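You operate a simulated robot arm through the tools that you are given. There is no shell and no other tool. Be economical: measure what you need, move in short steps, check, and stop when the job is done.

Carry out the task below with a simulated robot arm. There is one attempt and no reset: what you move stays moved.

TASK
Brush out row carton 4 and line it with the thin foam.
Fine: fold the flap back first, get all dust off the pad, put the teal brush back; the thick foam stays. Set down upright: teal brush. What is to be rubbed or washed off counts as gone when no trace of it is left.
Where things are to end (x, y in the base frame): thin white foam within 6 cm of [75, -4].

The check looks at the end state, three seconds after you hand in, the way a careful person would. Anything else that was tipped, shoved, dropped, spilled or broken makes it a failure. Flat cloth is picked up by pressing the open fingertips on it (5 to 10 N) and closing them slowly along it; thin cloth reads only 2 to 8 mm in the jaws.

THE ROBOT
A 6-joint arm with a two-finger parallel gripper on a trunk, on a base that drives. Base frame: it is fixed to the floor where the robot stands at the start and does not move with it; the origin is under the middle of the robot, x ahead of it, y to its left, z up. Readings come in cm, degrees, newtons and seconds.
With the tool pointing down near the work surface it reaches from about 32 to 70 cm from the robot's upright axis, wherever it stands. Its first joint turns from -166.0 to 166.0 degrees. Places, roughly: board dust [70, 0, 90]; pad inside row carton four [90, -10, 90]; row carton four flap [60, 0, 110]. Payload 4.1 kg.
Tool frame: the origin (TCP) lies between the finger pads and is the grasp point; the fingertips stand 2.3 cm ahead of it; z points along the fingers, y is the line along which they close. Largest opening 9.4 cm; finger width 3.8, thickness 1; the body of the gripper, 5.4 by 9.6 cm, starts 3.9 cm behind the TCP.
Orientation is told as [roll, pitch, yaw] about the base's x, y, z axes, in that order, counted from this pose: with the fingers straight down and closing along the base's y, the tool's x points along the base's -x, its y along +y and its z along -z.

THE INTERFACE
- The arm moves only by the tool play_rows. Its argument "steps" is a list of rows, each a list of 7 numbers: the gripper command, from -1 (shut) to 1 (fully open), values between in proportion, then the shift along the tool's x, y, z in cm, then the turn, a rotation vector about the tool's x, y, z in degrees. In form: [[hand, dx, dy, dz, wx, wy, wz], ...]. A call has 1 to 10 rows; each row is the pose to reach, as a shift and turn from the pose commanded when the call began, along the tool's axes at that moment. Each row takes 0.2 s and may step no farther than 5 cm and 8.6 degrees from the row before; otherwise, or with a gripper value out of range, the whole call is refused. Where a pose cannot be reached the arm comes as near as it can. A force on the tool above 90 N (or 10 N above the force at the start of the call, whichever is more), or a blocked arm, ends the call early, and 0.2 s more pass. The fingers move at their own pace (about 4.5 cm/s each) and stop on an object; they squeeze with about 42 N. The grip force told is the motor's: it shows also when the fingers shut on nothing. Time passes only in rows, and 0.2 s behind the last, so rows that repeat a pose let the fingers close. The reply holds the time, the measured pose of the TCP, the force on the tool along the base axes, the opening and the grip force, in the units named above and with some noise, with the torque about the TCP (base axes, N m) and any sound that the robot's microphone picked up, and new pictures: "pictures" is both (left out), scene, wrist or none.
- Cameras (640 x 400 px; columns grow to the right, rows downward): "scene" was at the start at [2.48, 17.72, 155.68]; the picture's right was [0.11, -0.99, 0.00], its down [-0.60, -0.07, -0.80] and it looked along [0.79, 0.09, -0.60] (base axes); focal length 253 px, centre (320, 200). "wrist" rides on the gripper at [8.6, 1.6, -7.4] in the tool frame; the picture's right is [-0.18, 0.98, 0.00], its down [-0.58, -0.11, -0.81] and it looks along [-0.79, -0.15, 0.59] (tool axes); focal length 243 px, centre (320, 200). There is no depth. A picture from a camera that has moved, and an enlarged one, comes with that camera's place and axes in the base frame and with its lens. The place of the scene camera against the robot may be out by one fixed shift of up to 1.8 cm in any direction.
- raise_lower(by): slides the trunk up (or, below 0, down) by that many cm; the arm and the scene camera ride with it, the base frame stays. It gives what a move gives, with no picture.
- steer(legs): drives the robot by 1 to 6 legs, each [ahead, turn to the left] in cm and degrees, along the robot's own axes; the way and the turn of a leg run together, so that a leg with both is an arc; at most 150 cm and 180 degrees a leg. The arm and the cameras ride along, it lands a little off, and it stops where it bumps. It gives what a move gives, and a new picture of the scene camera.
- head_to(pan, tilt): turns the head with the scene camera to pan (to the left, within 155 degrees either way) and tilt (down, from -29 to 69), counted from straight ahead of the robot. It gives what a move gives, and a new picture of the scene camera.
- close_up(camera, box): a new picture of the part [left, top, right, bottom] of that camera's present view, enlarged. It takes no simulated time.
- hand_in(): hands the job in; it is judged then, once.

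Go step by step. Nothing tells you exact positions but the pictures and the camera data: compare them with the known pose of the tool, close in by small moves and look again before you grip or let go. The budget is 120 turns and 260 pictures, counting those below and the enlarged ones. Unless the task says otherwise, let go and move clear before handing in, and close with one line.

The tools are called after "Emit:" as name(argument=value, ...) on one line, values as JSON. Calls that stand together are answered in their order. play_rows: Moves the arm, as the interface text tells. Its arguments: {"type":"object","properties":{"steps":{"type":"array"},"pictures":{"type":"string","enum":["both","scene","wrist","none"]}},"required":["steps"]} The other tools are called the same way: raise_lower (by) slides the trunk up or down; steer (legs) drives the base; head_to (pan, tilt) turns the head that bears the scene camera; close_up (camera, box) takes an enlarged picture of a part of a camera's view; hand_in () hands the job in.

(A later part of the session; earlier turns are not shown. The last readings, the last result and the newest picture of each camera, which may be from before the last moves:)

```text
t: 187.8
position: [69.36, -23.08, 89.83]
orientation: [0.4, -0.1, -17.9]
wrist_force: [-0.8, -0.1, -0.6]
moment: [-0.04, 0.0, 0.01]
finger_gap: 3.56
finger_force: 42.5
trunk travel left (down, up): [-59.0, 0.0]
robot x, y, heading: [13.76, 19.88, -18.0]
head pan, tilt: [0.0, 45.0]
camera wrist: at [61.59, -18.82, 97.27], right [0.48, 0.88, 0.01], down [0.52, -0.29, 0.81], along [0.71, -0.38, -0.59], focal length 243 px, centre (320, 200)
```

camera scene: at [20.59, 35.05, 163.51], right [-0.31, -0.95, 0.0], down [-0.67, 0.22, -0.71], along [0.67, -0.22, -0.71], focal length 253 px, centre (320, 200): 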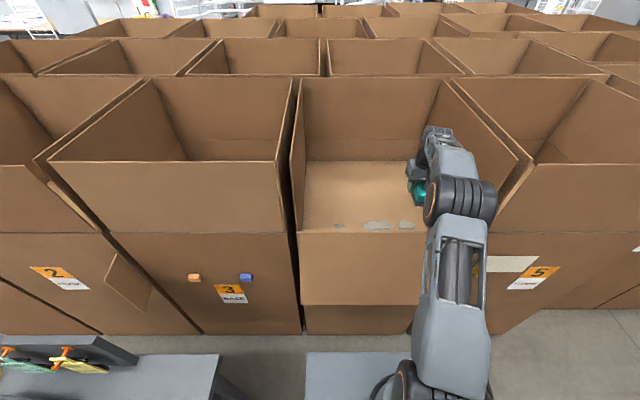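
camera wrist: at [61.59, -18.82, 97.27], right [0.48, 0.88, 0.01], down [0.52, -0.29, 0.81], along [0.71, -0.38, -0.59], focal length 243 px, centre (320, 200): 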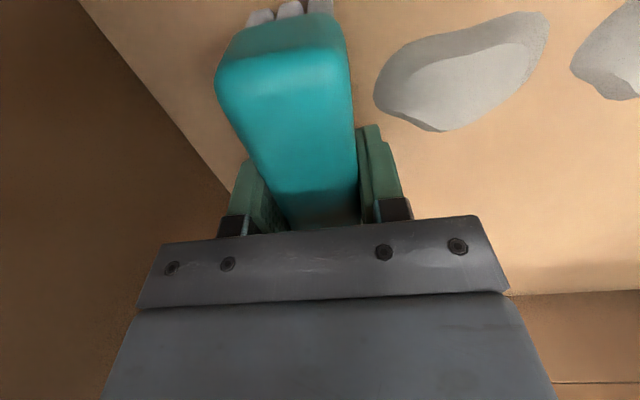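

Clear of the wall, with the dust just ahead of the brush. Now one continuous plow along the strip.

Emit:
play_rows(steps=[[-1, 0, 0, 0.6, 0, 0, 0], [-1, 0, 4.2, 0.7, 0, 0, 0], [-1, 0, 8.4, 0.7, 0, 0, 0], [-1, 0, 12.6, 0.7, 0, 0, 0], [-1, 0, 16.8, 0.7, 0, 0, 0], [-1, 0, 21, 0.7, 0, 0, 0], [-1, 0, 25.2, 0.7, 0, 0, 0], [-1, 0, 29.4, 0.7, 0, 0, 0], [-1, 0, 33.6, 0.7, 0, 0, 0], [-1, 0, 38, 0.7, 0, 0, 0]])

Emit:
close_up(camera="scene", box=[290, 160, 450, 260])

```text
t: 190.0
position: [81.2, 13.3, 89.65]
orientation: [0.5, -0.2, -17.9]
wrist_force: [0.1, -3.1, 24.1]
moment: [-0.65, -0.97, -0.15]
finger_gap: 3.55
finger_force: 42.0
trunk travel left (down, up): [-59.0, 0.0]
robot x, y, heading: [13.28, 19.49, -18.1]
head pan, tilt: [0.0, 45.0]
camera scene: at [20.26, 35.06, 163.53], right [-0.31, -0.95, 0.0], down [-0.67, 0.22, -0.71], along [0.67, -0.22, -0.71], focal length 253 px, centre (320, 200)
camera wrist: at [73.47, 17.38, 97.08], right [0.48, 0.88, 0.01], down [0.51, -0.29, 0.81], along [0.71, -0.38, -0.59], focal length 243 px, centre (320, 200)
```

scene: 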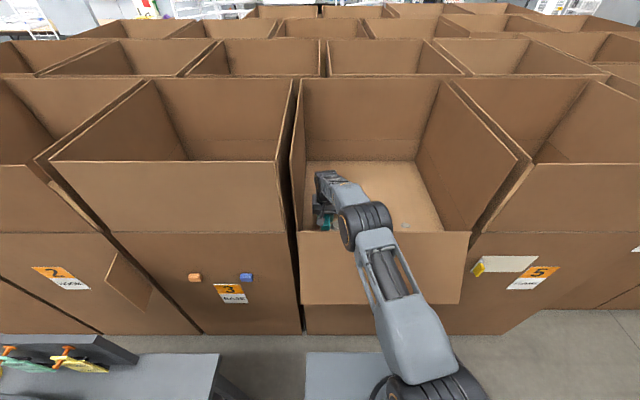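
wrist: 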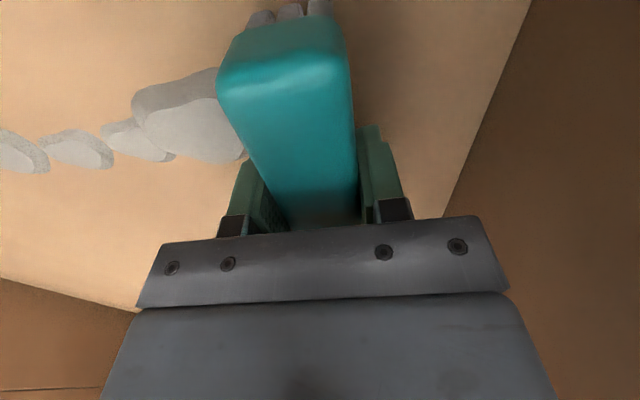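

```text
4.00 times, centred on (370, 210) of scene
camera zoom: at [20.26, 35.06, 163.53], right [-0.31, -0.95, 0.0], down [-0.67, 0.22, -0.71], along [0.67, -0.22, -0.71], focal length 1012 px, centre (120, 160)
```

zoom: 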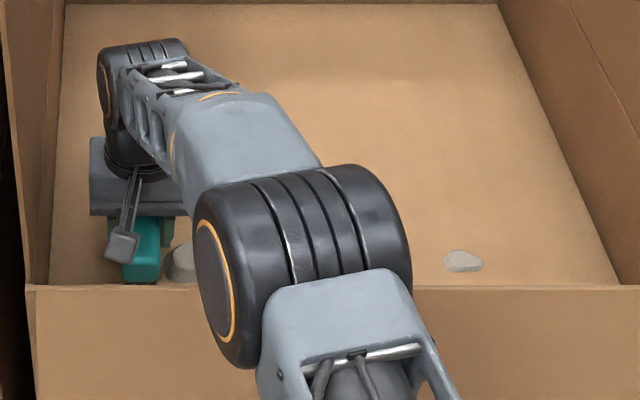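

The plow moved most dust to the +u end in one pass. I'll repeat one-way strokes over that end pile, lifting on the return.

Emit:
play_rows(steps=[[-1, 0, 0, -4, 0, 0, 0], [-1, 0, -4.9, -4, 0, 0, 0], [-1, 0, -9.8, -4, 0, 0, 0], [-1, 0, -12, -4, 0, 0, 0], [-1, 0, -12, 0, 0, 0, 0], [-1, 0, -8, 0, 0, 0, 0], [-1, 0, -4, 0, 0, 0, 0], [-1, 0, 0, 0, 0, 0, 0], [-1, 0, 2, 0, 0, 0, 0], [-1, 0, 2, -4, 0, 0, 0]], pictures="wrist")

```text
t: 192.2
position: [81.62, 15.04, 93.0]
orientation: [0.4, 0.2, -18.0]
wrist_force: [-0.6, 0.0, -0.7]
moment: [0.0, 0.01, 0.02]
finger_gap: 3.55
finger_force: 42.3
trunk travel left (down, up): [-59.0, 0.0]
robot x, y, heading: [13.84, 19.69, -18.0]
head pan, tilt: [0.0, 45.0]
camera wrist: at [73.9, 19.07, 100.5], right [0.48, 0.88, 0.01], down [0.52, -0.29, 0.8], along [0.71, -0.38, -0.6], focal length 243 px, centre (320, 200)
```

wrist: 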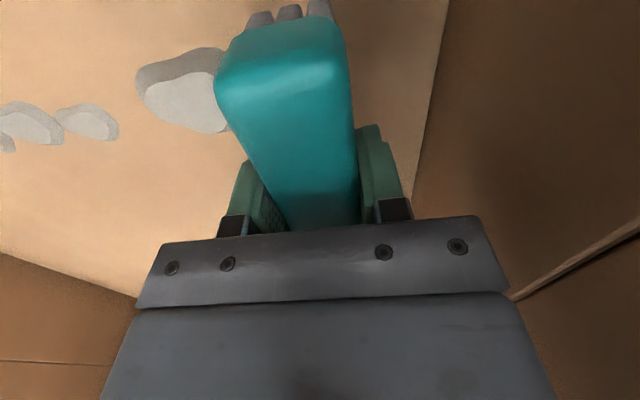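

Emit:
play_rows(steps=[[-1, 0, -2, -4, 0, 0, -8], [-1, 0, -4, -8, 0, 0, -16], [-1, 0, -6, -8, 0, 0, -24], [-1, 0, -8, -8, 0, 0, -32], [-1, 0, -8, -8, 0, 0, -40], [-1, 0, -8, -8, 0, 0, -48], [-1, 0, -8, -8, 0, 0, -56], [-1, 0, -8, -8, 0, 0, -64], [-1, 0, -8, -8, 0, 0, -72], [-1, 0, -8, -8, 0, 0, -80]], pictures="none")

Emit:
play_rows(steps=[[-1, 0, 0, 2, 0, 0, -8], [-1, 0, 0, 4, 0, 0, -10]])

```text
t: 194.4
position: [79.31, 7.18, 101.26]
orientation: [0.1, -0.4, 62.1]
wrist_force: [-0.2, 0.3, -0.9]
moment: [0.0, -0.03, -0.01]
finger_gap: 3.57
finger_force: 41.9
trunk travel left (down, up): [-59.0, 0.0]
robot x, y, heading: [13.71, 19.8, -18.0]
head pan, tilt: [0.0, 45.0]
```

```text
t: 195.0
position: [79.42, 7.31, 97.22]
orientation: [0.0, -0.4, 72.1]
wrist_force: [-1.4, 0.3, -0.8]
moment: [0.02, -0.01, 0.02]
finger_gap: 3.55
finger_force: 42.2
trunk travel left (down, up): [-59.0, 0.0]
robot x, y, heading: [13.55, 19.52, -17.7]
head pan, tilt: [0.0, 45.0]
camera scene: at [20.62, 35.05, 163.51], right [-0.31, -0.95, 0.0], down [-0.67, 0.22, -0.71], along [0.67, -0.22, -0.71], focal length 253 px, centre (320, 200)
camera wrist: at [75.17, -0.54, 104.63], right [-0.88, 0.48, 0.0], down [0.28, 0.51, 0.81], along [0.39, 0.71, -0.59], focal length 243 px, centre (320, 200)
```

scene: 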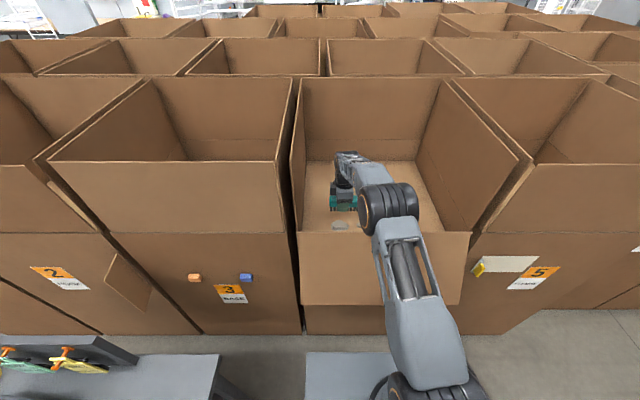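
wrist: 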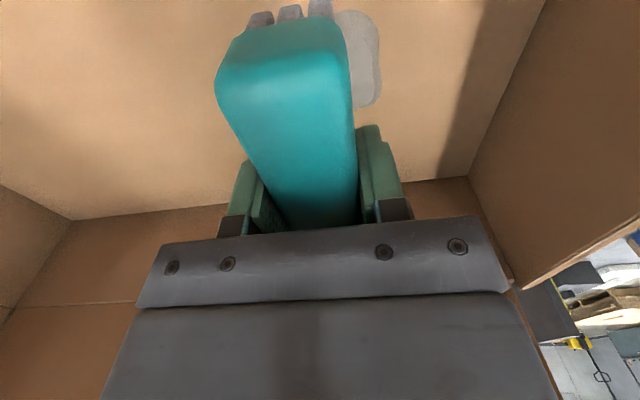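

Emit:
play_rows(steps=[[-1, 0, -0.8, 4, 0, 0, 0], [-1, 0, -0.8, 7.8, 0, 0, 0], [-1, 0, 3, 7.9, 0, 0, 0], [-1, 0, 6.8, 7.9, 0, 0, 0], [-1, 0, 6.8, 5, 0, 0, 0], [-1, 0, 2, 5, 0, 0, 0], [-1, 0, -0.8, 5, 0, 0, 0], [-1, 0, -0.8, 7.9, 0, 0, 0], [-1, 0, 3.1, 7.9, 0, 0, 0], [-1, 0, 6.8, 7.9, 0, 0, 0]], pictures="none")

Emit:
play_rows(steps=[[-1, 0, 0, -3, 0, 0, 0], [-1, 0, -4.5, -3, 0, 0, 0], [-1, 0, -7.6, -3, 0, 0, 0], [-1, 0, -7.6, 0, 0, 0, 0], [-1, 0, -3.8, 0, 0, 0, 0], [-1, 0, 0, 0, 0, 0, 0], [-1, 0, 0, -3, 0, 0, 0], [-1, 0, -3.5, -6, 0, 0, 0], [-1, 0, -6.8, -7.8, 0, 0, 0]])

```text
t: 197.2
position: [72.56, 9.44, 89.46]
orientation: [-0.2, -0.5, 72.0]
wrist_force: [-0.1, -0.3, 13.8]
moment: [-0.23, 0.33, 0.04]
finger_gap: 3.57
finger_force: 42.2
trunk travel left (down, up): [-59.0, 0.0]
robot x, y, heading: [13.46, 19.63, -18.1]
head pan, tilt: [0.0, 45.0]
```

```text
t: 199.2
position: [79.47, 7.25, 97.4]
orientation: [0.1, -0.4, 72.1]
wrist_force: [0.4, -0.7, -0.3]
moment: [-0.01, 0.0, -0.01]
finger_gap: 3.57
finger_force: 41.5
trunk travel left (down, up): [-59.0, 0.0]
robot x, y, heading: [13.43, 20.0, -18.2]
head pan, tilt: [0.0, 45.0]
camera scene: at [20.63, 35.03, 163.5], right [-0.31, -0.95, 0.0], down [-0.67, 0.22, -0.71], along [0.67, -0.22, -0.71], focal length 253 px, centre (320, 200)
camera wrist: at [75.24, -0.56, 104.78], right [-0.88, 0.48, 0.0], down [0.28, 0.51, 0.81], along [0.39, 0.71, -0.59], focal length 243 px, centre (320, 200)
```

scene: 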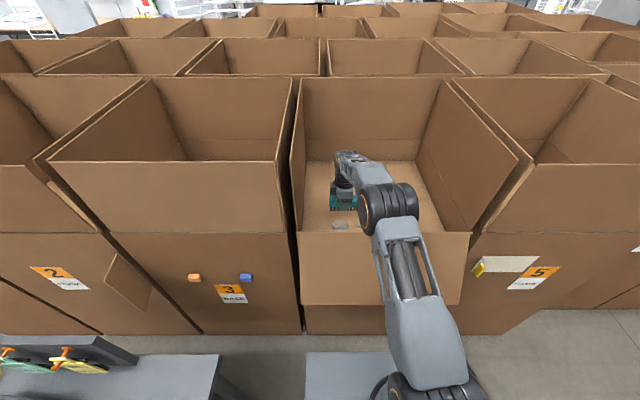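
wrist: 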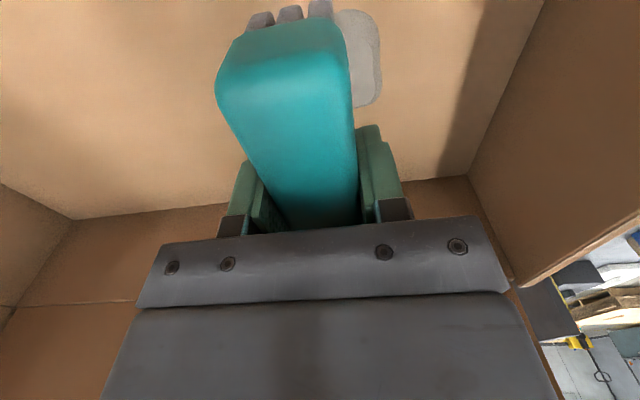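

Emit:
close_up(camera="scene", box=[290, 160, 450, 260])

```text
4.00 times, centred on (370, 210) of scene
camera zoom: at [20.63, 35.03, 163.5], right [-0.31, -0.95, 0.0], down [-0.67, 0.22, -0.71], along [0.67, -0.22, -0.71], focal length 1012 px, centre (120, 160)
```

zoom: 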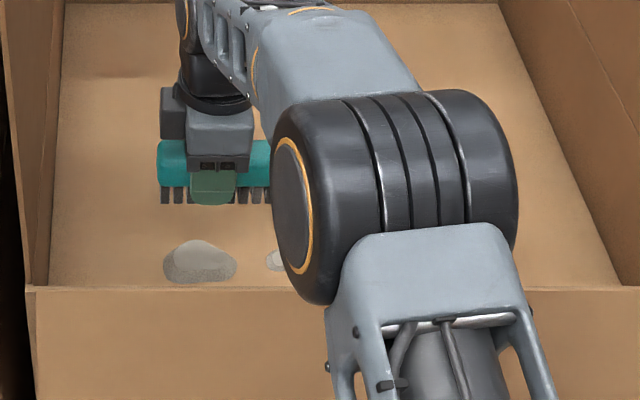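

Piles seem to move away from the brush's centre along the strip, so the brush must work from the inner side of the end pile to push it off the end. I'll centre it inboard of pile 1 and stroke.

Emit:
play_rows(steps=[[-1, 3, 0, 3, 0, 0, 0], [-1, 5.2, 0.5, 6, 0, 0, 0], [-1, 5.2, 1, 7.9, 0, 0, 0], [-1, 5.2, 5.5, 7.9, 0, 0, 0], [-1, 5.2, 1, 7.9, 0, 0, 0], [-1, 5.2, 5.5, 7.9, 0, 0, 0], [-1, 5.2, 1, 7.9, 0, 0, 0], [-1, 5.2, 5.5, 7.9, 0, 0, 0], [-1, 5.2, 1, 7.9, 0, 0, 0], [-1, 5.2, 5.5, 7.9, 0, 0, 0]], pictures="none")

Emit:
play_rows(steps=[[-1, 0, -4.5, 0, 0, 0, 0], [-1, 0, 0, 0, 0, 0, 0], [-1, 0, -4.5, 0, 0, 0, 0], [-1, 0, 0, 0, 0, 0, 0], [-1, 0, -4.5, 0, 0, 0, 0], [-1, 0, 0, 0, 0, 0, 0], [-1, 0, -4.5, 0, 0, 0, 0], [-1, 0, 0, 0, 0, 0, 0], [-1, 0, -4.5, 0, 0, 0, 0], [-1, 0, -6, -3, 0, 0, 0]], pictures="wrist")

Emit:
close_up(camera="scene", box=[290, 160, 450, 260])

```text
t: 201.4
position: [72.6, 4.04, 89.5]
orientation: [-0.4, -0.6, 71.9]
wrist_force: [0.1, -0.4, 39.8]
moment: [-0.11, 0.35, 0.07]
finger_gap: 3.57
finger_force: 41.8
trunk travel left (down, up): [-59.0, 0.0]
robot x, y, heading: [13.36, 19.87, -17.9]
head pan, tilt: [0.0, 45.0]
```

```text
t: 203.6
position: [77.93, 2.25, 92.36]
orientation: [0.1, -0.4, 72.0]
wrist_force: [0.1, 0.1, -0.7]
moment: [0.0, -0.03, 0.01]
finger_gap: 3.57
finger_force: 42.1
trunk travel left (down, up): [-59.0, 0.0]
robot x, y, heading: [13.68, 19.55, -18.4]
head pan, tilt: [0.0, 45.0]
camera wrist: at [73.8, -5.54, 99.68], right [-0.88, 0.48, 0.0], down [0.28, 0.51, 0.81], along [0.39, 0.71, -0.59], focal length 243 px, centre (320, 200)
```

wrist: 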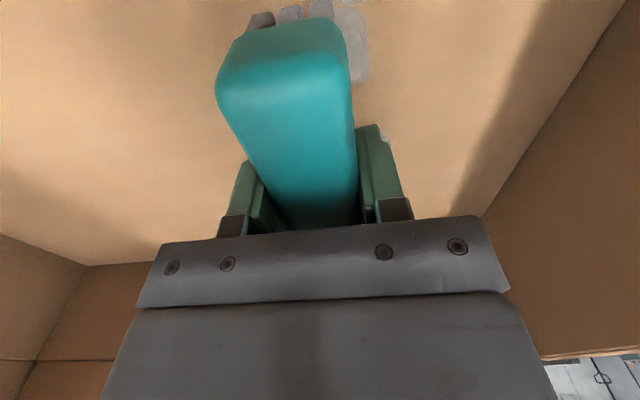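

```text
4.00 times, centred on (370, 210) of scene
camera zoom: at [20.5, 35.07, 163.47], right [-0.31, -0.95, 0.0], down [-0.67, 0.22, -0.71], along [0.67, -0.22, -0.71], focal length 1012 px, centre (120, 160)
```

zoom: 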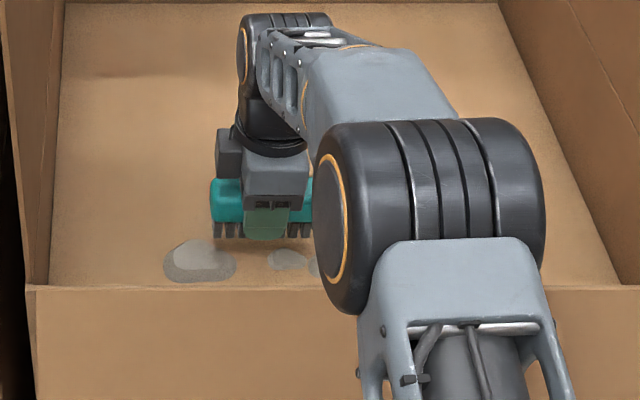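

Emit:
play_rows(steps=[[-1, -3.8, 1, 1.5, 0, 0, 0], [-1, -3.8, 2, 3, 0, 0, 0], [-1, -3.8, 6, 3, 0, 0, 0], [-1, -3.8, 1.5, 3, 0, 0, 0], [-1, -3.8, 6, 3, 0, 0, 0], [-1, -3.8, 1.5, 3, 0, 0, 0], [-1, -3.8, 6, 3, 0, 0, 0], [-1, -3.8, 1.5, 3, 0, 0, 0], [-1, -3.8, 6, 3, 0, 0, 0], [-1, -3.8, 1.5, 3, 0, 0, 0]], pictures="none")

Emit:
play_rows(steps=[[-1, 0, 4.5, 0, 0, 0, 0], [-1, 0, 0, 0, 0, 0, 0], [-1, 0, 4.5, 0, 0, 0, 0], [-1, 0, 0, 0, 0, 0, 0], [-1, 0, 4.5, 0, 0, 0, 0], [-1, 0, 0, 0, 0, 0, 0], [-1, 0, 4.5, 0, 0, 0, 0], [-1, 0, 0, 0, 0, 0, 0], [-1, 0, 4.5, 0, 0, 0, 0], [-1, 0, 0, 0, 0, 0, 0]], pictures="none")

Emit:
play_rows(steps=[[-1, 0, 4.5, 0, 0, 0, 0], [-1, 0, 0, 0, 0, 0, 0], [-1, 0, 4.5, 0, 0, 0, 0], [-1, 0, 0, 0, 0, 0, 0], [-1, 0, 4.5, 0, 0, 0, 0], [-1, 0, 0, 0, 0, 0, 0], [-1, 0, 4.5, 0, 0, 0, 0], [-1, 0, 0, 0, 0, 0, 0], [-1, 0, 0, -4, 0, 0, 0], [-1, 0, -1, -8, 0, 0, 0]], pictures="wrist")

Emit:
close_up(camera="scene", box=[290, 160, 450, 260])

```text
t: 205.8
position: [77.78, 6.53, 89.63]
orientation: [-0.4, -0.5, 72.0]
wrist_force: [1.1, -0.2, 21.2]
moment: [0.0, 0.17, -0.06]
finger_gap: 3.57
finger_force: 41.8
trunk travel left (down, up): [-59.0, 0.0]
robot x, y, heading: [13.7, 19.68, -17.7]
head pan, tilt: [0.0, 45.0]
```

```text
t: 208.0
position: [77.82, 6.24, 89.53]
orientation: [-0.4, -0.5, 72.1]
wrist_force: [0.6, 1.5, 24.8]
moment: [0.08, 0.25, -0.07]
finger_gap: 3.55
finger_force: 42.1
trunk travel left (down, up): [-59.0, 0.0]
robot x, y, heading: [13.86, 19.72, -18.2]
head pan, tilt: [0.0, 45.0]
```

```text
t: 210.2
position: [78.68, 5.93, 97.31]
orientation: [0.2, -0.4, 72.0]
wrist_force: [-0.6, -1.1, -0.7]
moment: [0.0, -0.02, -0.02]
finger_gap: 3.59
finger_force: 41.9
trunk travel left (down, up): [-59.0, 0.0]
robot x, y, heading: [13.58, 19.53, -18.1]
head pan, tilt: [0.0, 45.0]
camera wrist: at [74.53, -1.89, 104.73], right [-0.88, 0.48, 0.0], down [0.28, 0.51, 0.81], along [0.39, 0.71, -0.59], focal length 243 px, centre (320, 200)
```

wrist: 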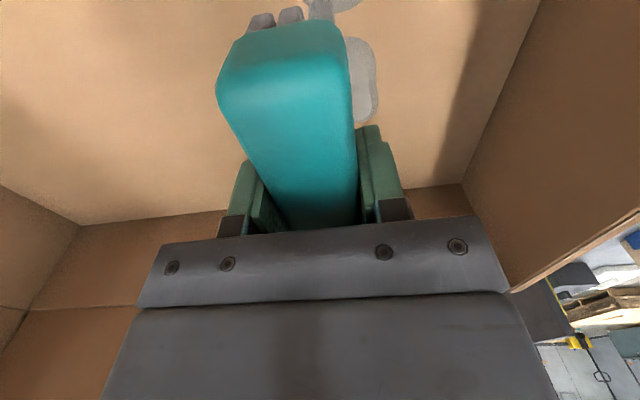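

```text
4.00 times, centred on (370, 210) of scene
camera zoom: at [20.56, 35.05, 163.49], right [-0.31, -0.95, 0.0], down [-0.67, 0.22, -0.71], along [0.67, -0.22, -0.71], focal length 1012 px, centre (120, 160)
```

zoom: 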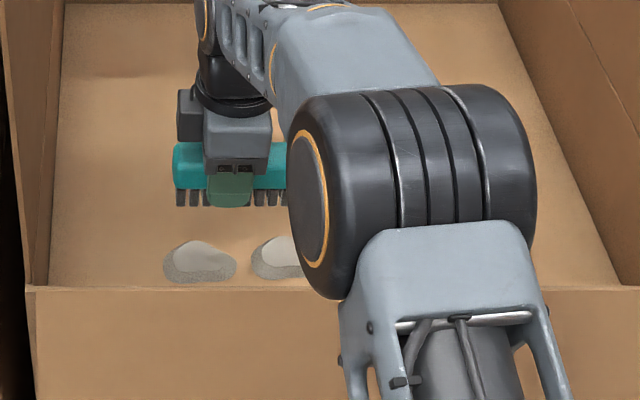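

Only motion along the strip seems to shift the dust, and the +u end doesn't shed it. I'll turn the brush across the strip again and sweep everything toward the -u end and past it.

Emit:
play_rows(steps=[[-1, -1, 0, -3, 0, 0, 8], [-1, -2, 0, -5, 0, 0, 16], [-1, -3, 0, -5, 0, 0, 24], [-1, -4, 0, -5, 0, 0, 32], [-1, -5, 0, -5, 0, 0, 40], [-1, -6, 0, -5, 0, 0, 48], [-1, -7, 0, -5, 0, 0, 56], [-1, -7.5, 0, -5, 0, 0, 64], [-1, -7.5, 0, -5, 0, 0, 72], [-1, -7.5, 0, -5, 0, 0, 80]], pictures="none")

Emit:
play_rows(steps=[[-1, 0, 0, 2, 0, 0, 8], [-1, 0, 0, 5, 0, 0, 10], [-1, 0, 0, 9, 0, 0, 10], [-1, 0, 0, 11.8, 0, 0, 10]])

```text
t: 212.4
position: [81.21, 13.06, 102.35]
orientation: [0.4, 0.1, -8.1]
wrist_force: [-0.2, 0.0, -0.1]
moment: [-0.01, -0.02, 0.02]
finger_gap: 3.55
finger_force: 41.5
trunk travel left (down, up): [-59.0, 0.0]
robot x, y, heading: [13.76, 19.64, -17.9]
head pan, tilt: [0.0, 45.0]
```

```text
t: 213.4
position: [81.12, 13.15, 90.48]
orientation: [0.5, 0.0, -18.0]
wrist_force: [0.5, -0.3, -1.3]
moment: [-0.02, -0.01, 0.0]
finger_gap: 3.57
finger_force: 41.7
trunk travel left (down, up): [-59.0, 0.0]
robot x, y, heading: [13.01, 19.55, -18.1]
head pan, tilt: [0.0, 45.0]
camera scene: at [20.62, 35.05, 163.51], right [-0.31, -0.95, 0.0], down [-0.67, 0.22, -0.71], along [0.67, -0.22, -0.71], focal length 253 px, centre (320, 200)
camera wrist: at [73.53, 17.29, 98.01], right [0.48, 0.88, 0.01], down [0.52, -0.29, 0.81], along [0.71, -0.38, -0.59], focal length 243 px, centre (320, 200)
```

scene: 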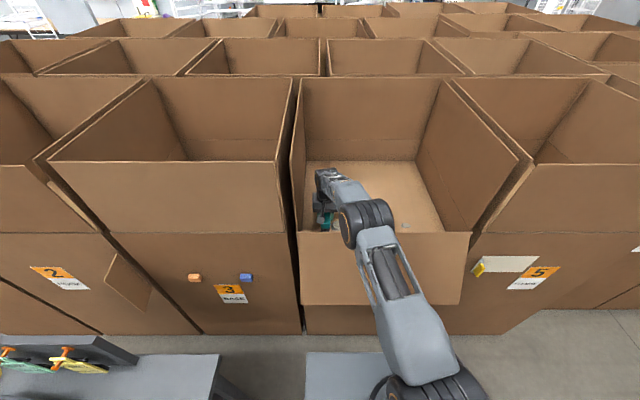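
wrist: 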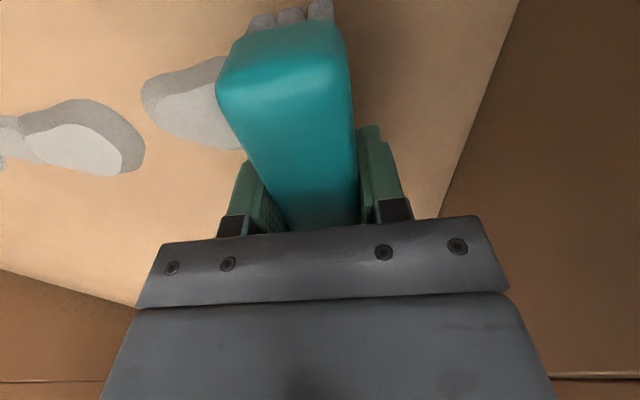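

Emit:
play_rows(steps=[[-1, 0, 0, 1.2, 0, 0, 0], [-1, 0, -4.2, 1.2, 0, 0, 0], [-1, 0, -8.4, 1.2, 0, 0, 0], [-1, 0, -12.6, 1.2, 0, 0, 0], [-1, 0, -16.8, 1.2, 0, 0, 0], [-1, 0, -21, 1.2, 0, 0, 0], [-1, 0, -25.2, 1.2, 0, 0, 0], [-1, 0, -29.4, 1.2, 0, 0, 0], [-1, 0, -33.6, 1.2, 0, 0, 0], [-1, 0, -38, 1.2, 0, 0, 0]])

Emit:
close_up(camera="scene", box=[290, 160, 450, 260])

```text
t: 215.6
position: [68.9, -23.05, 89.13]
orientation: [0.4, 0.4, -18.2]
wrist_force: [-4.7, 7.3, 21.2]
moment: [0.37, 1.55, -0.46]
finger_gap: 3.56
finger_force: 42.0
trunk travel left (down, up): [-59.0, 0.0]
robot x, y, heading: [13.75, 20.01, -17.9]
head pan, tilt: [0.0, 45.0]
camera scene: at [20.5, 35.15, 163.48], right [-0.31, -0.95, 0.0], down [-0.67, 0.22, -0.71], along [0.67, -0.22, -0.71], focal length 253 px, centre (320, 200)
camera wrist: at [61.29, -18.88, 96.65], right [0.48, 0.88, 0.01], down [0.52, -0.29, 0.8], along [0.7, -0.38, -0.6], focal length 243 px, centre (320, 200)
```

scene: 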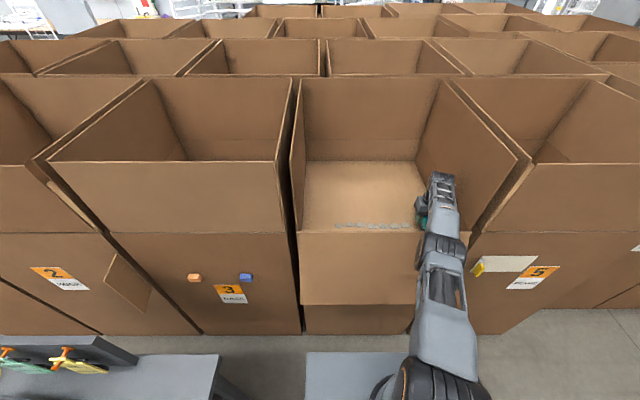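
wrist: 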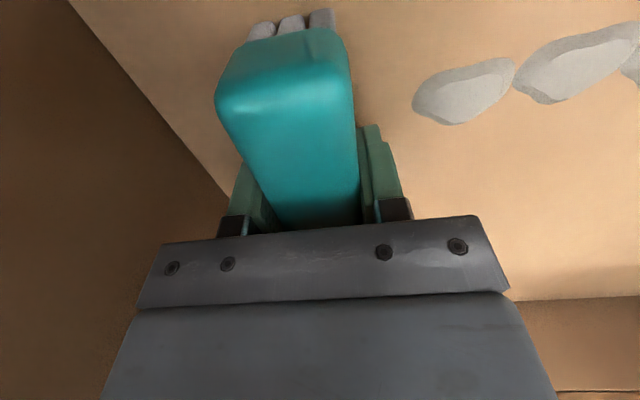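

```text
4.00 times, centred on (370, 210) of scene
camera zoom: at [20.5, 35.15, 163.48], right [-0.31, -0.95, 0.0], down [-0.67, 0.22, -0.71], along [0.67, -0.22, -0.71], focal length 1012 px, centre (120, 160)
```

zoom: 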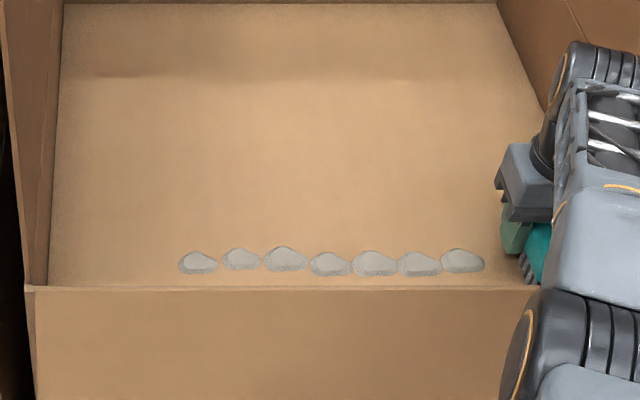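

The -u sweep evened the dust into seven smaller blobs. I'll repeat that one-way sweep (lift, return, sweep) and see if it empties off the end.

Emit:
play_rows(steps=[[-1, 0, 1, -3.5, 0, 0, 0], [-1, 0, 5.5, -4, 0, 0, 0], [-1, 0, 10.4, -4, 0, 0, 0], [-1, 0, 15.3, -4, 0, 0, 0], [-1, 0, 20.2, -4, 0, 0, 0], [-1, 0, 25.1, -4, 0, 0, 0], [-1, 0, 30, -4, 0, 0, 0], [-1, 0, 34.9, -4, 0, 0, 0], [-1, 0, 37, -4, 0, 0, 0], [-1, 0, 37, 0, 0, 0, 0]], pictures="none")

Emit:
play_rows(steps=[[-1, 0, -3, 0, 0, 0, 0], [-1, 0, -7, 0, 0, 0, 0], [-1, 0, -11, 0, 0, 0, 0], [-1, 0, -15, 0, 0, 0, 0], [-1, 0, -19, 0, 0, 0, 0], [-1, 0, -23, 0, 0, 0, 0], [-1, 0, -27, 0, 0, 0, 0], [-1, 0, -31, 0, 0, 0, 0], [-1, 0, -34.5, 0, 0, 0, 0], [-1, 0, -38, 0, 0, 0, 0]], pictures="none")

Emit:
close_up(camera="scene", box=[290, 160, 450, 260])

```text
t: 217.8
position: [83.4, 11.73, 89.96]
orientation: [0.4, 0.1, -18.0]
wrist_force: [0.5, -0.2, -1.9]
moment: [-0.01, -0.02, -0.02]
finger_gap: 3.55
finger_force: 42.1
out of reach, approached as far as the arm can: row 1, 2, 3, 4, 5, 6, 7, 8, 9, 10
trunk travel left (down, up): [-59.0, 0.0]
robot x, y, heading: [13.59, 19.47, -18.0]
head pan, tilt: [0.0, 45.0]
```

```text
t: 220.0
position: [69.34, -22.79, 90.17]
orientation: [0.5, 0.0, -17.9]
wrist_force: [-1.4, 0.3, -0.5]
moment: [0.03, -0.01, 0.02]
finger_gap: 3.55
finger_force: 41.8
out of reach, approached as far as the arm can: row 1, 2, 3, 4, 5, 6, 8, 9, 10
trunk travel left (down, up): [-59.0, 0.0]
robot x, y, heading: [13.64, 19.54, -18.1]
head pan, tilt: [0.0, 45.0]
```

```text
4.00 times, centred on (370, 210) of scene
camera zoom: at [20.48, 34.87, 163.53], right [-0.31, -0.95, 0.0], down [-0.67, 0.22, -0.71], along [0.67, -0.22, -0.71], focal length 1012 px, centre (120, 160)
```

zoom: 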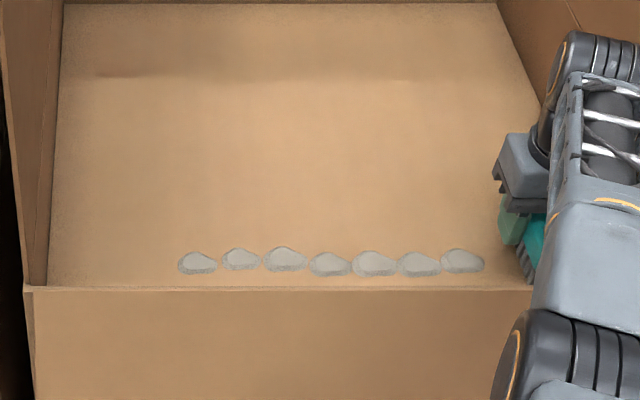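

Emit:
play_rows(steps=[[-1, 0, 2, -3, 0, 0, 0], [-1, 0.3, 6.5, -3, 0, 0, 0], [-1, 0.5, 11, -3, 0, 0, 0], [-1, 0.5, 15.5, -3, 0, 0, 0], [-1, 0.5, 20, -3, 0, 0, 0], [-1, 0.5, 24.5, -3, 0, 0, 0], [-1, 0.5, 29, -3, 0, 0, 0], [-1, 0.5, 33.5, -3, 0, 0, 0], [-1, 0.5, 36, -3, 0, 0, 0], [-1, 0.5, 36, 0.8, 0, 0, 0]], pictures="none")

Emit:
play_rows(steps=[[-1, 0, -3, 0.4, 0, 0, 0], [-1, 0, -7, 0.4, 0, 0, 0], [-1, 0, -11, 0.4, 0, 0, 0], [-1, 0, -15, 0.4, 0, 0, 0], [-1, 0, -19, 0.4, 0, 0, 0], [-1, 0, -23, 0.4, 0, 0, 0], [-1, 0, -27, 0.4, 0, 0, 0], [-1, 0, -31, 0.4, 0, 0, 0], [-1, 0, -34.5, 0.4, 0, 0, 0], [-1, 0, -37.5, 0.4, 0, 0, 0]], pictures="none")

Emit:
close_up(camera="scene", box=[290, 160, 450, 260])

```text
t: 222.2
position: [83.3, 10.68, 90.76]
orientation: [0.4, 0.1, -18.1]
wrist_force: [-0.4, -0.4, -1.3]
moment: [-0.02, 0.0, 0.01]
finger_gap: 3.57
finger_force: 42.2
out of reach, approached as far as the arm can: row 1, 2, 3, 4, 5, 6, 7, 8, 9, 10
trunk travel left (down, up): [-59.0, 0.0]
robot x, y, heading: [13.48, 20.04, -18.1]
head pan, tilt: [0.0, 45.0]
```

```text
t: 224.4
position: [69.96, -22.5, 90.23]
orientation: [0.5, 0.0, -17.9]
wrist_force: [1.2, 0.0, -1.4]
moment: [0.0, -0.02, 0.03]
finger_gap: 3.54
finger_force: 41.5
out of reach, approached as far as the arm can: row 1, 2, 3, 4, 5, 6, 8, 9, 10
trunk travel left (down, up): [-59.0, 0.0]
robot x, y, heading: [13.43, 19.68, -18.0]
head pan, tilt: [0.0, 45.0]
```

```text
4.00 times, centred on (370, 210) of scene
camera zoom: at [20.61, 35.04, 163.51], right [-0.31, -0.95, 0.0], down [-0.67, 0.22, -0.71], along [0.67, -0.22, -0.71], focal length 1012 px, centre (120, 160)
```

zoom: 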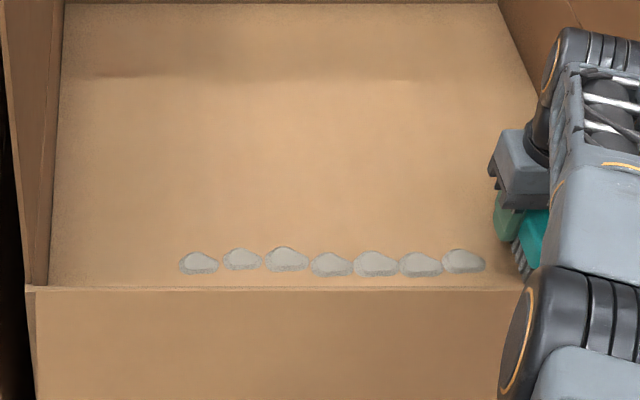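

I've been at the edge of reach, so the brush floated. I'll lift a little and drive the base 4 cm closer.

Emit:
play_rows(steps=[[-1, 1, 2, -3, 0, 0, 0], [-1, 2, 4, -6, 0, 0, 0]], pictures="none")

Emit:
steer(legs=[[4, 0]])

```text
t: 225.0
position: [69.18, -18.01, 96.39]
orientation: [0.5, 0.0, -18.0]
wrist_force: [0.0, -0.2, -1.2]
moment: [-0.03, -0.03, 0.0]
finger_gap: 3.56
finger_force: 42.2
trunk travel left (down, up): [-59.0, 0.0]
robot x, y, heading: [13.62, 19.72, -17.8]
head pan, tilt: [0.0, 45.0]
```

```text
t: 225.9
position: [73.0, -19.45, 96.25]
orientation: [0.5, 0.1, -18.1]
wrist_force: [0.1, -0.2, -0.9]
moment: [-0.01, 0.02, 0.03]
finger_gap: 3.58
finger_force: 41.6
trunk travel left (down, up): [-59.0, 0.0]
robot x, y, heading: [17.42, 18.43, -17.9]
head pan, tilt: [0.0, 45.0]
camera scene: at [24.46, 33.66, 163.51], right [-0.31, -0.95, 0.0], down [-0.67, 0.22, -0.71], along [0.67, -0.22, -0.71], focal length 253 px, centre (320, 200)
```

scene: 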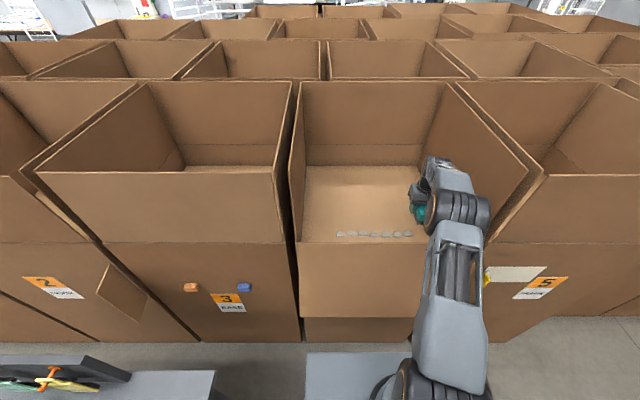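

Emit:
play_rows(steps=[[-1, 1, 4, 0, 0, 0, 0], [-1, 2, 8.5, 0, 0, 0, 0], [-1, 2.5, 13, 0, 0, 0, 0], [-1, 2.5, 17.5, 0, 0, 0, 0], [-1, 2.5, 22, 0, 0, 0, 0], [-1, 2.5, 26.5, 0, 0, 0, 0], [-1, 2.5, 31, 0, 0, 0, 0], [-1, 2.5, 33, 3, 0, 0, 0], [-1, 2.5, 33, 6, 0, 0, 0], [-1, 2.5, 33, 7.3, 0, 0, 0]], pictures="none")

Emit:
play_rows(steps=[[-1, 0, -4, 0, 0, 0, 0], [-1, 0, -8, 0, 0, 0, 0], [-1, 0, -12, 0, 0, 0, 0], [-1, 0, -16, 0, 0, 0, 0], [-1, 0, -20, 0, 0, 0, 0], [-1, 0, -24, 0, 0, 0, 0], [-1, 0, -28, 0, 0, 0, 0], [-1, 0, -32, 0, 0, 0, 0], [-1, 0, -36, 0, 0, 0, 0], [-1, 0, -38, 0, 0, 0, 0]], pictures="none")

Emit:
close_up(camera="scene", box=[290, 160, 450, 260])

```text
t: 228.1
position: [80.91, 12.71, 89.53]
orientation: [0.5, 0.0, -18.2]
wrist_force: [0.1, -0.8, -0.9]
moment: [-0.02, 0.01, 0.01]
finger_gap: 3.56
finger_force: 42.1
trunk travel left (down, up): [-59.0, 0.0]
robot x, y, heading: [17.46, 18.45, -18.1]
head pan, tilt: [0.0, 45.0]
```

```text
t: 230.3
position: [69.05, -23.41, 89.14]
orientation: [0.4, 0.0, -18.1]
wrist_force: [1.5, -0.1, 1.4]
moment: [0.0, 0.12, 0.01]
finger_gap: 3.58
finger_force: 41.8
trunk travel left (down, up): [-59.0, 0.0]
robot x, y, heading: [17.47, 18.43, -18.0]
head pan, tilt: [0.0, 45.0]
```

```text
4.00 times, centred on (370, 210) of scene
camera zoom: at [24.34, 33.76, 163.51], right [-0.31, -0.95, 0.0], down [-0.67, 0.22, -0.71], along [0.67, -0.22, -0.71], focal length 1012 px, centre (120, 160)
```

zoom: 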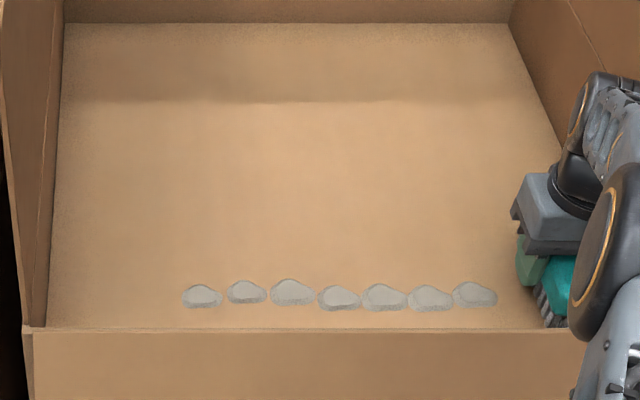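

I have few turns left, so I'll batch several firm one-way sweeps toward the -u end in one go and then look.

Emit:
play_rows(steps=[[-1, 0, 2, -3, 0, 0, 0], [-1, 0, 6.8, -3, 0, 0, 0], [-1, 0, 11.6, -3, 0, 0, 0], [-1, 0, 16.4, -3, 0, 0, 0], [-1, 0, 21.2, -3, 0, 0, 0], [-1, 0, 26, -3, 0, 0, 0], [-1, 0, 30.8, -3, 0, 0, 0], [-1, 0, 35.6, -3, 0, 0, 0], [-1, 0, 37, 0, 0, 0, 0], [-1, 0, 37, 0.9, 0, 0, 0]], pictures="none")

Emit:
play_rows(steps=[[-1, 0, -4.2, 0, 0, 0, 0], [-1, 0, -8.4, 0, 0, 0, 0], [-1, 0, -12.6, 0, 0, 0, 0], [-1, 0, -16.8, 0, 0, 0, 0], [-1, 0, -21, 0, 0, 0, 0], [-1, 0, -25.2, 0, 0, 0, 0], [-1, 0, -29.4, 0, 0, 0, 0], [-1, 0, -33.6, 0, 0, 0, 0], [-1, 0, -37, 0, 0, 0, 0]], pictures="none")

Emit:
close_up(camera="scene", box=[290, 160, 450, 260])

Emit:
play_rows(steps=[[-1, 0, 2, -3, 0, 0, 0], [-1, 0, 6.8, -3, 0, 0, 0], [-1, 0, 11.6, -3, 0, 0, 0], [-1, 0, 16.4, -3, 0, 0, 0], [-1, 0, 21.2, -3, 0, 0, 0], [-1, 0, 26, -3, 0, 0, 0], [-1, 0, 30.8, -3, 0, 0, 0], [-1, 0, 35.6, -3, 0, 0, 0], [-1, 0, 37, -2, 0, 0, 0], [-1, 0, 37, 0, 0, 0, 0]], pictures="none")

Emit:
play_rows(steps=[[-1, 0, -4.2, 0, 0, 0, 0], [-1, 0, -8.4, 0, 0, 0, 0], [-1, 0, -12.6, 0, 0, 0, 0], [-1, 0, -16.8, 0, 0, 0, 0], [-1, 0, -21, 0, 0, 0, 0], [-1, 0, -25.2, 0, 0, 0, 0], [-1, 0, -29.4, 0, 0, 0, 0], [-1, 0, -33.6, 0, 0, 0, 0], [-1, 0, -37, 0, 0, 0, 0]], pictures="none")

Emit:
close_up(camera="scene", box=[290, 160, 450, 260])

```text
t: 232.5
position: [80.52, 11.71, 89.03]
orientation: [0.5, -0.6, -18.1]
wrist_force: [-4.7, -0.3, 30.5]
moment: [-0.59, -0.04, 0.19]
finger_gap: 3.58
finger_force: 41.9
trunk travel left (down, up): [-59.0, 0.0]
robot x, y, heading: [17.82, 18.41, -17.8]
head pan, tilt: [0.0, 45.0]
```

```text
t: 234.5
position: [68.93, -23.18, 88.67]
orientation: [0.2, -0.5, -18.2]
wrist_force: [5.1, 10.9, 38.6]
moment: [-0.19, -0.5, 0.07]
finger_gap: 3.51
finger_force: 42.3
trunk travel left (down, up): [-59.0, 0.0]
robot x, y, heading: [17.2, 18.22, -18.1]
head pan, tilt: [0.0, 45.0]
```

```text
4.00 times, centred on (370, 210) of scene
camera zoom: at [24.07, 34.18, 163.48], right [-0.31, -0.95, 0.0], down [-0.67, 0.22, -0.71], along [0.67, -0.22, -0.71], focal length 1012 px, centre (120, 160)
```

zoom: 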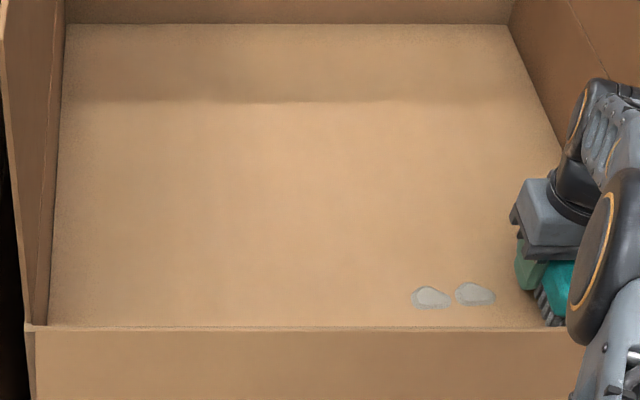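

```text
t: 236.7
position: [80.5, 11.91, 88.76]
orientation: [0.6, -0.1, -18.1]
wrist_force: [-1.1, 1.5, 4.1]
moment: [-0.17, -0.28, 0.02]
finger_gap: 3.55
finger_force: 42.3
trunk travel left (down, up): [-59.0, 0.0]
robot x, y, heading: [17.63, 18.87, -18.0]
head pan, tilt: [0.0, 45.0]
```

```text
t: 238.7
position: [69.01, -23.42, 88.7]
orientation: [0.4, -0.2, -18.3]
wrist_force: [3.5, 5.5, 26.8]
moment: [-0.32, -0.4, 0.01]
finger_gap: 3.57
finger_force: 42.1
trunk travel left (down, up): [-59.0, 0.0]
robot x, y, heading: [17.21, 18.45, -18.0]
head pan, tilt: [0.0, 45.0]
```

```text
4.00 times, centred on (370, 210) of scene
camera zoom: at [24.17, 34.04, 163.49], right [-0.31, -0.95, 0.0], down [-0.67, 0.22, -0.71], along [0.67, -0.22, -0.71], focal length 1012 px, centre (120, 160)
```

zoom: 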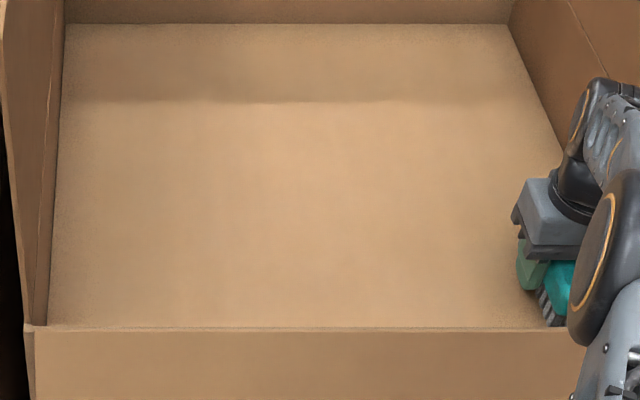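

The dust is completely gone. Now I'll lift the brush out, retract, and drive back to the cart's handle side.

Emit:
play_rows(steps=[[-1, 0, 0, -4.5, 0, 0, 0], [-1, 0, 0, -9, 0, 0, 0], [-1, 0, 1, -13.5, 0, 0, 0], [-1, 0, 3, -17.5, 0, 0, 0], [-1, 0, 5, -21.5, 0, 0, 0], [-1, 0, 7, -25.5, 0, 0, 0], [-1, 0.5, 9, -29, 0, 0, 0], [-1, 3, 12.5, -30, 0, 0, 0], [-1, 6, 16, -30, 0, 0, 0], [-1, 9, 19.5, -30, 0, 0, 0]], pictures="none")

Emit:
play_rows(steps=[[-1, 3.5, 1.5, 0, 0, 0, 0], [-1, 7, 3, 0, 0, 0, 0], [-1, 10.5, 4.5, 0, 0, 0, 0], [-1, 14, 4.5, 0, 0, 0, 0]], pictures="none")

Emit:
steer(legs=[[-41.5, 0], [0, 106.6], [41, 0]])

Emit:
head_to(pan=-60, tilt=50)

```text
t: 240.9
position: [66.45, -2.26, 118.66]
orientation: [0.4, -0.2, -18.2]
wrist_force: [-0.8, 0.2, 0.0]
moment: [-0.02, -0.02, 0.01]
finger_gap: 3.55
finger_force: 42.4
trunk travel left (down, up): [-59.0, 0.0]
robot x, y, heading: [16.97, 18.32, -17.9]
head pan, tilt: [0.0, 45.0]
```

```text
t: 241.9
position: [54.48, 6.58, 118.6]
orientation: [0.4, -0.1, -18.3]
wrist_force: [-0.7, -0.8, -1.1]
moment: [-0.04, -0.02, 0.04]
finger_gap: 3.56
finger_force: 42.0
trunk travel left (down, up): [-59.0, 0.0]
robot x, y, heading: [16.8, 18.46, -18.1]
head pan, tilt: [0.0, 45.0]
```

```text
t: 251.1
position: [-19.73, 111.77, 118.41]
orientation: [0.4, 0.2, 88.2]
wrist_force: [0.7, 0.1, -0.7]
moment: [-0.05, 0.01, 0.0]
finger_gap: 3.54
finger_force: 42.1
trunk travel left (down, up): [-59.0, 0.0]
robot x, y, heading: [-21.01, 72.91, 88.5]
head pan, tilt: [0.0, 45.0]
camera scene: at [-37.59, 75.48, 163.51], right [1.0, -0.03, 0.0], down [-0.02, -0.71, -0.71], along [0.02, 0.71, -0.71], focal length 253 px, centre (320, 200)
```

scene: 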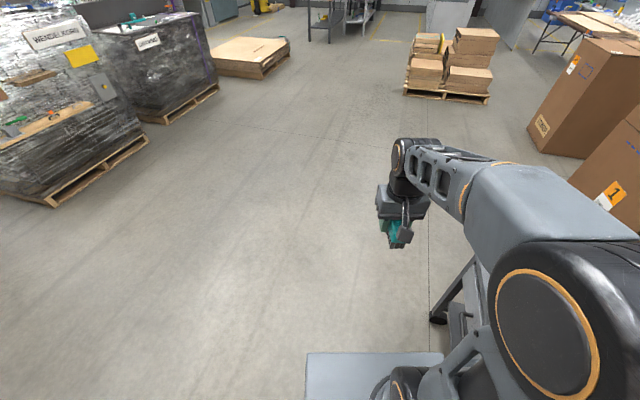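

```text
t: 252.4
position: [-19.85, 111.75, 118.36]
orientation: [0.4, 0.0, 88.2]
wrist_force: [-0.5, 0.9, -1.2]
moment: [0.02, 0.0, -0.02]
finger_gap: 3.54
finger_force: 41.7
trunk travel left (down, up): [-59.0, 0.0]
robot x, y, heading: [-20.89, 72.53, 88.8]
head pan, tilt: [-60.0, 50.0]
camera scene: at [-31.04, 70.97, 162.82], right [0.48, -0.88, 0.0], down [-0.67, -0.37, -0.64], along [0.56, 0.31, -0.77], focal length 253 px, centre (320, 200)
```

scene: 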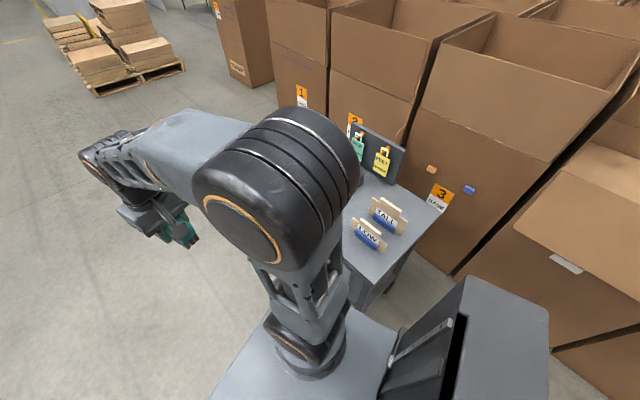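

At the cart again. I'll swing over the brush's home pose, lower it, release and rise, then look.

Emit:
play_rows(steps=[[-1, 1.58, -4.5, 0, 0, 0, -6.9], [-1, 3.16, -9, 0, 0, 0, -13.7], [-1, 4.74, -13.5, 0, 0, 0, -20.6], [-1, 6.32, -18, 0, 0, 0, -27.5], [-1, 7.9, -22.5, 0, 0, 0, -34.3], [-1, 9.48, -27, 0, 0, 0, -41.2], [-1, 11.06, -31.5, 0, 0, 0, -48.1], [-1, 12.64, -36, 0, 0, 0, -55], [-1, 14.22, -40.5, 0, 0, 0, -61.8], [-1, 15.8, -45, 0, 0, 0, -68.7]], pictures="none")

Emit:
play_rows(steps=[[-1, 0, 0, 4.5, 0, 0, 0], [-1, 0, 0, 9, 0, 0, 0], [-1, 0, 0, 13.5, 0, 0, 0], [-1, 0, 0, 18, 0, 0, 0], [-1, 0, 0, 22.5, 0, 0, 0], [-1, 0, 0, 26, 0, 0, 0]])

```text
t: 254.6
position: [24.81, 94.19, 118.23]
orientation: [0.2, -0.4, 157.0]
wrist_force: [0.3, 0.1, -1.2]
moment: [0.01, 0.01, 0.01]
finger_gap: 3.52
finger_force: 41.9
trunk travel left (down, up): [-59.0, 0.0]
robot x, y, heading: [-20.54, 72.26, 88.5]
head pan, tilt: [-60.0, 50.0]
```

```text
t: 256.0
position: [24.69, 94.36, 91.93]
orientation: [0.3, -0.4, 156.9]
wrist_force: [-0.2, 0.7, -1.0]
moment: [0.02, -0.02, 0.0]
finger_gap: 3.54
finger_force: 42.3
trunk travel left (down, up): [-59.0, 0.0]
robot x, y, heading: [-20.88, 72.67, 88.6]
head pan, tilt: [-60.0, 50.0]
camera scene: at [-30.97, 70.98, 162.83], right [0.48, -0.88, 0.0], down [-0.67, -0.37, -0.64], along [0.56, 0.31, -0.77], focal length 253 px, centre (320, 200)
camera wrist: at [32.09, 89.44, 99.4], right [-0.55, -0.83, 0.01], down [-0.49, 0.33, 0.81], along [-0.68, 0.45, -0.59], focal length 243 px, centre (320, 200)
```

scene: 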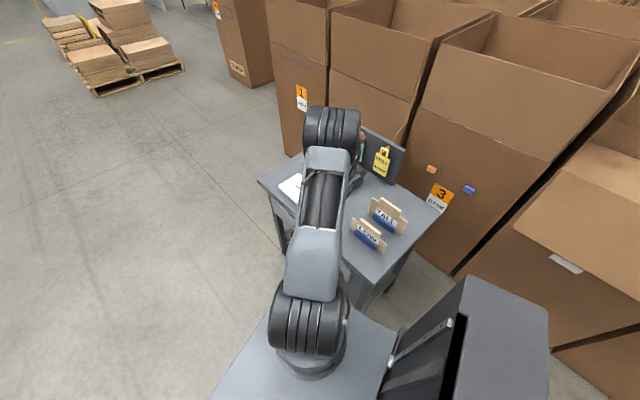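
wrist: 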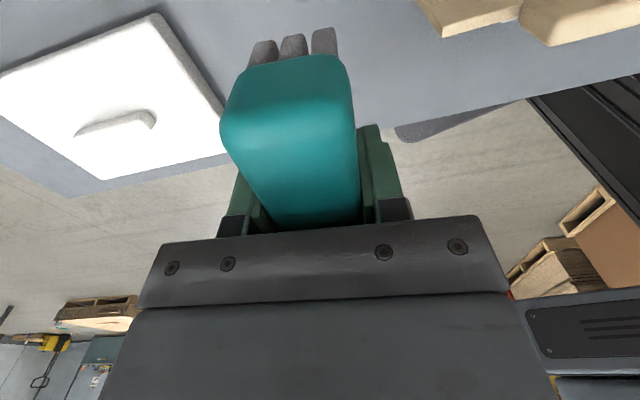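

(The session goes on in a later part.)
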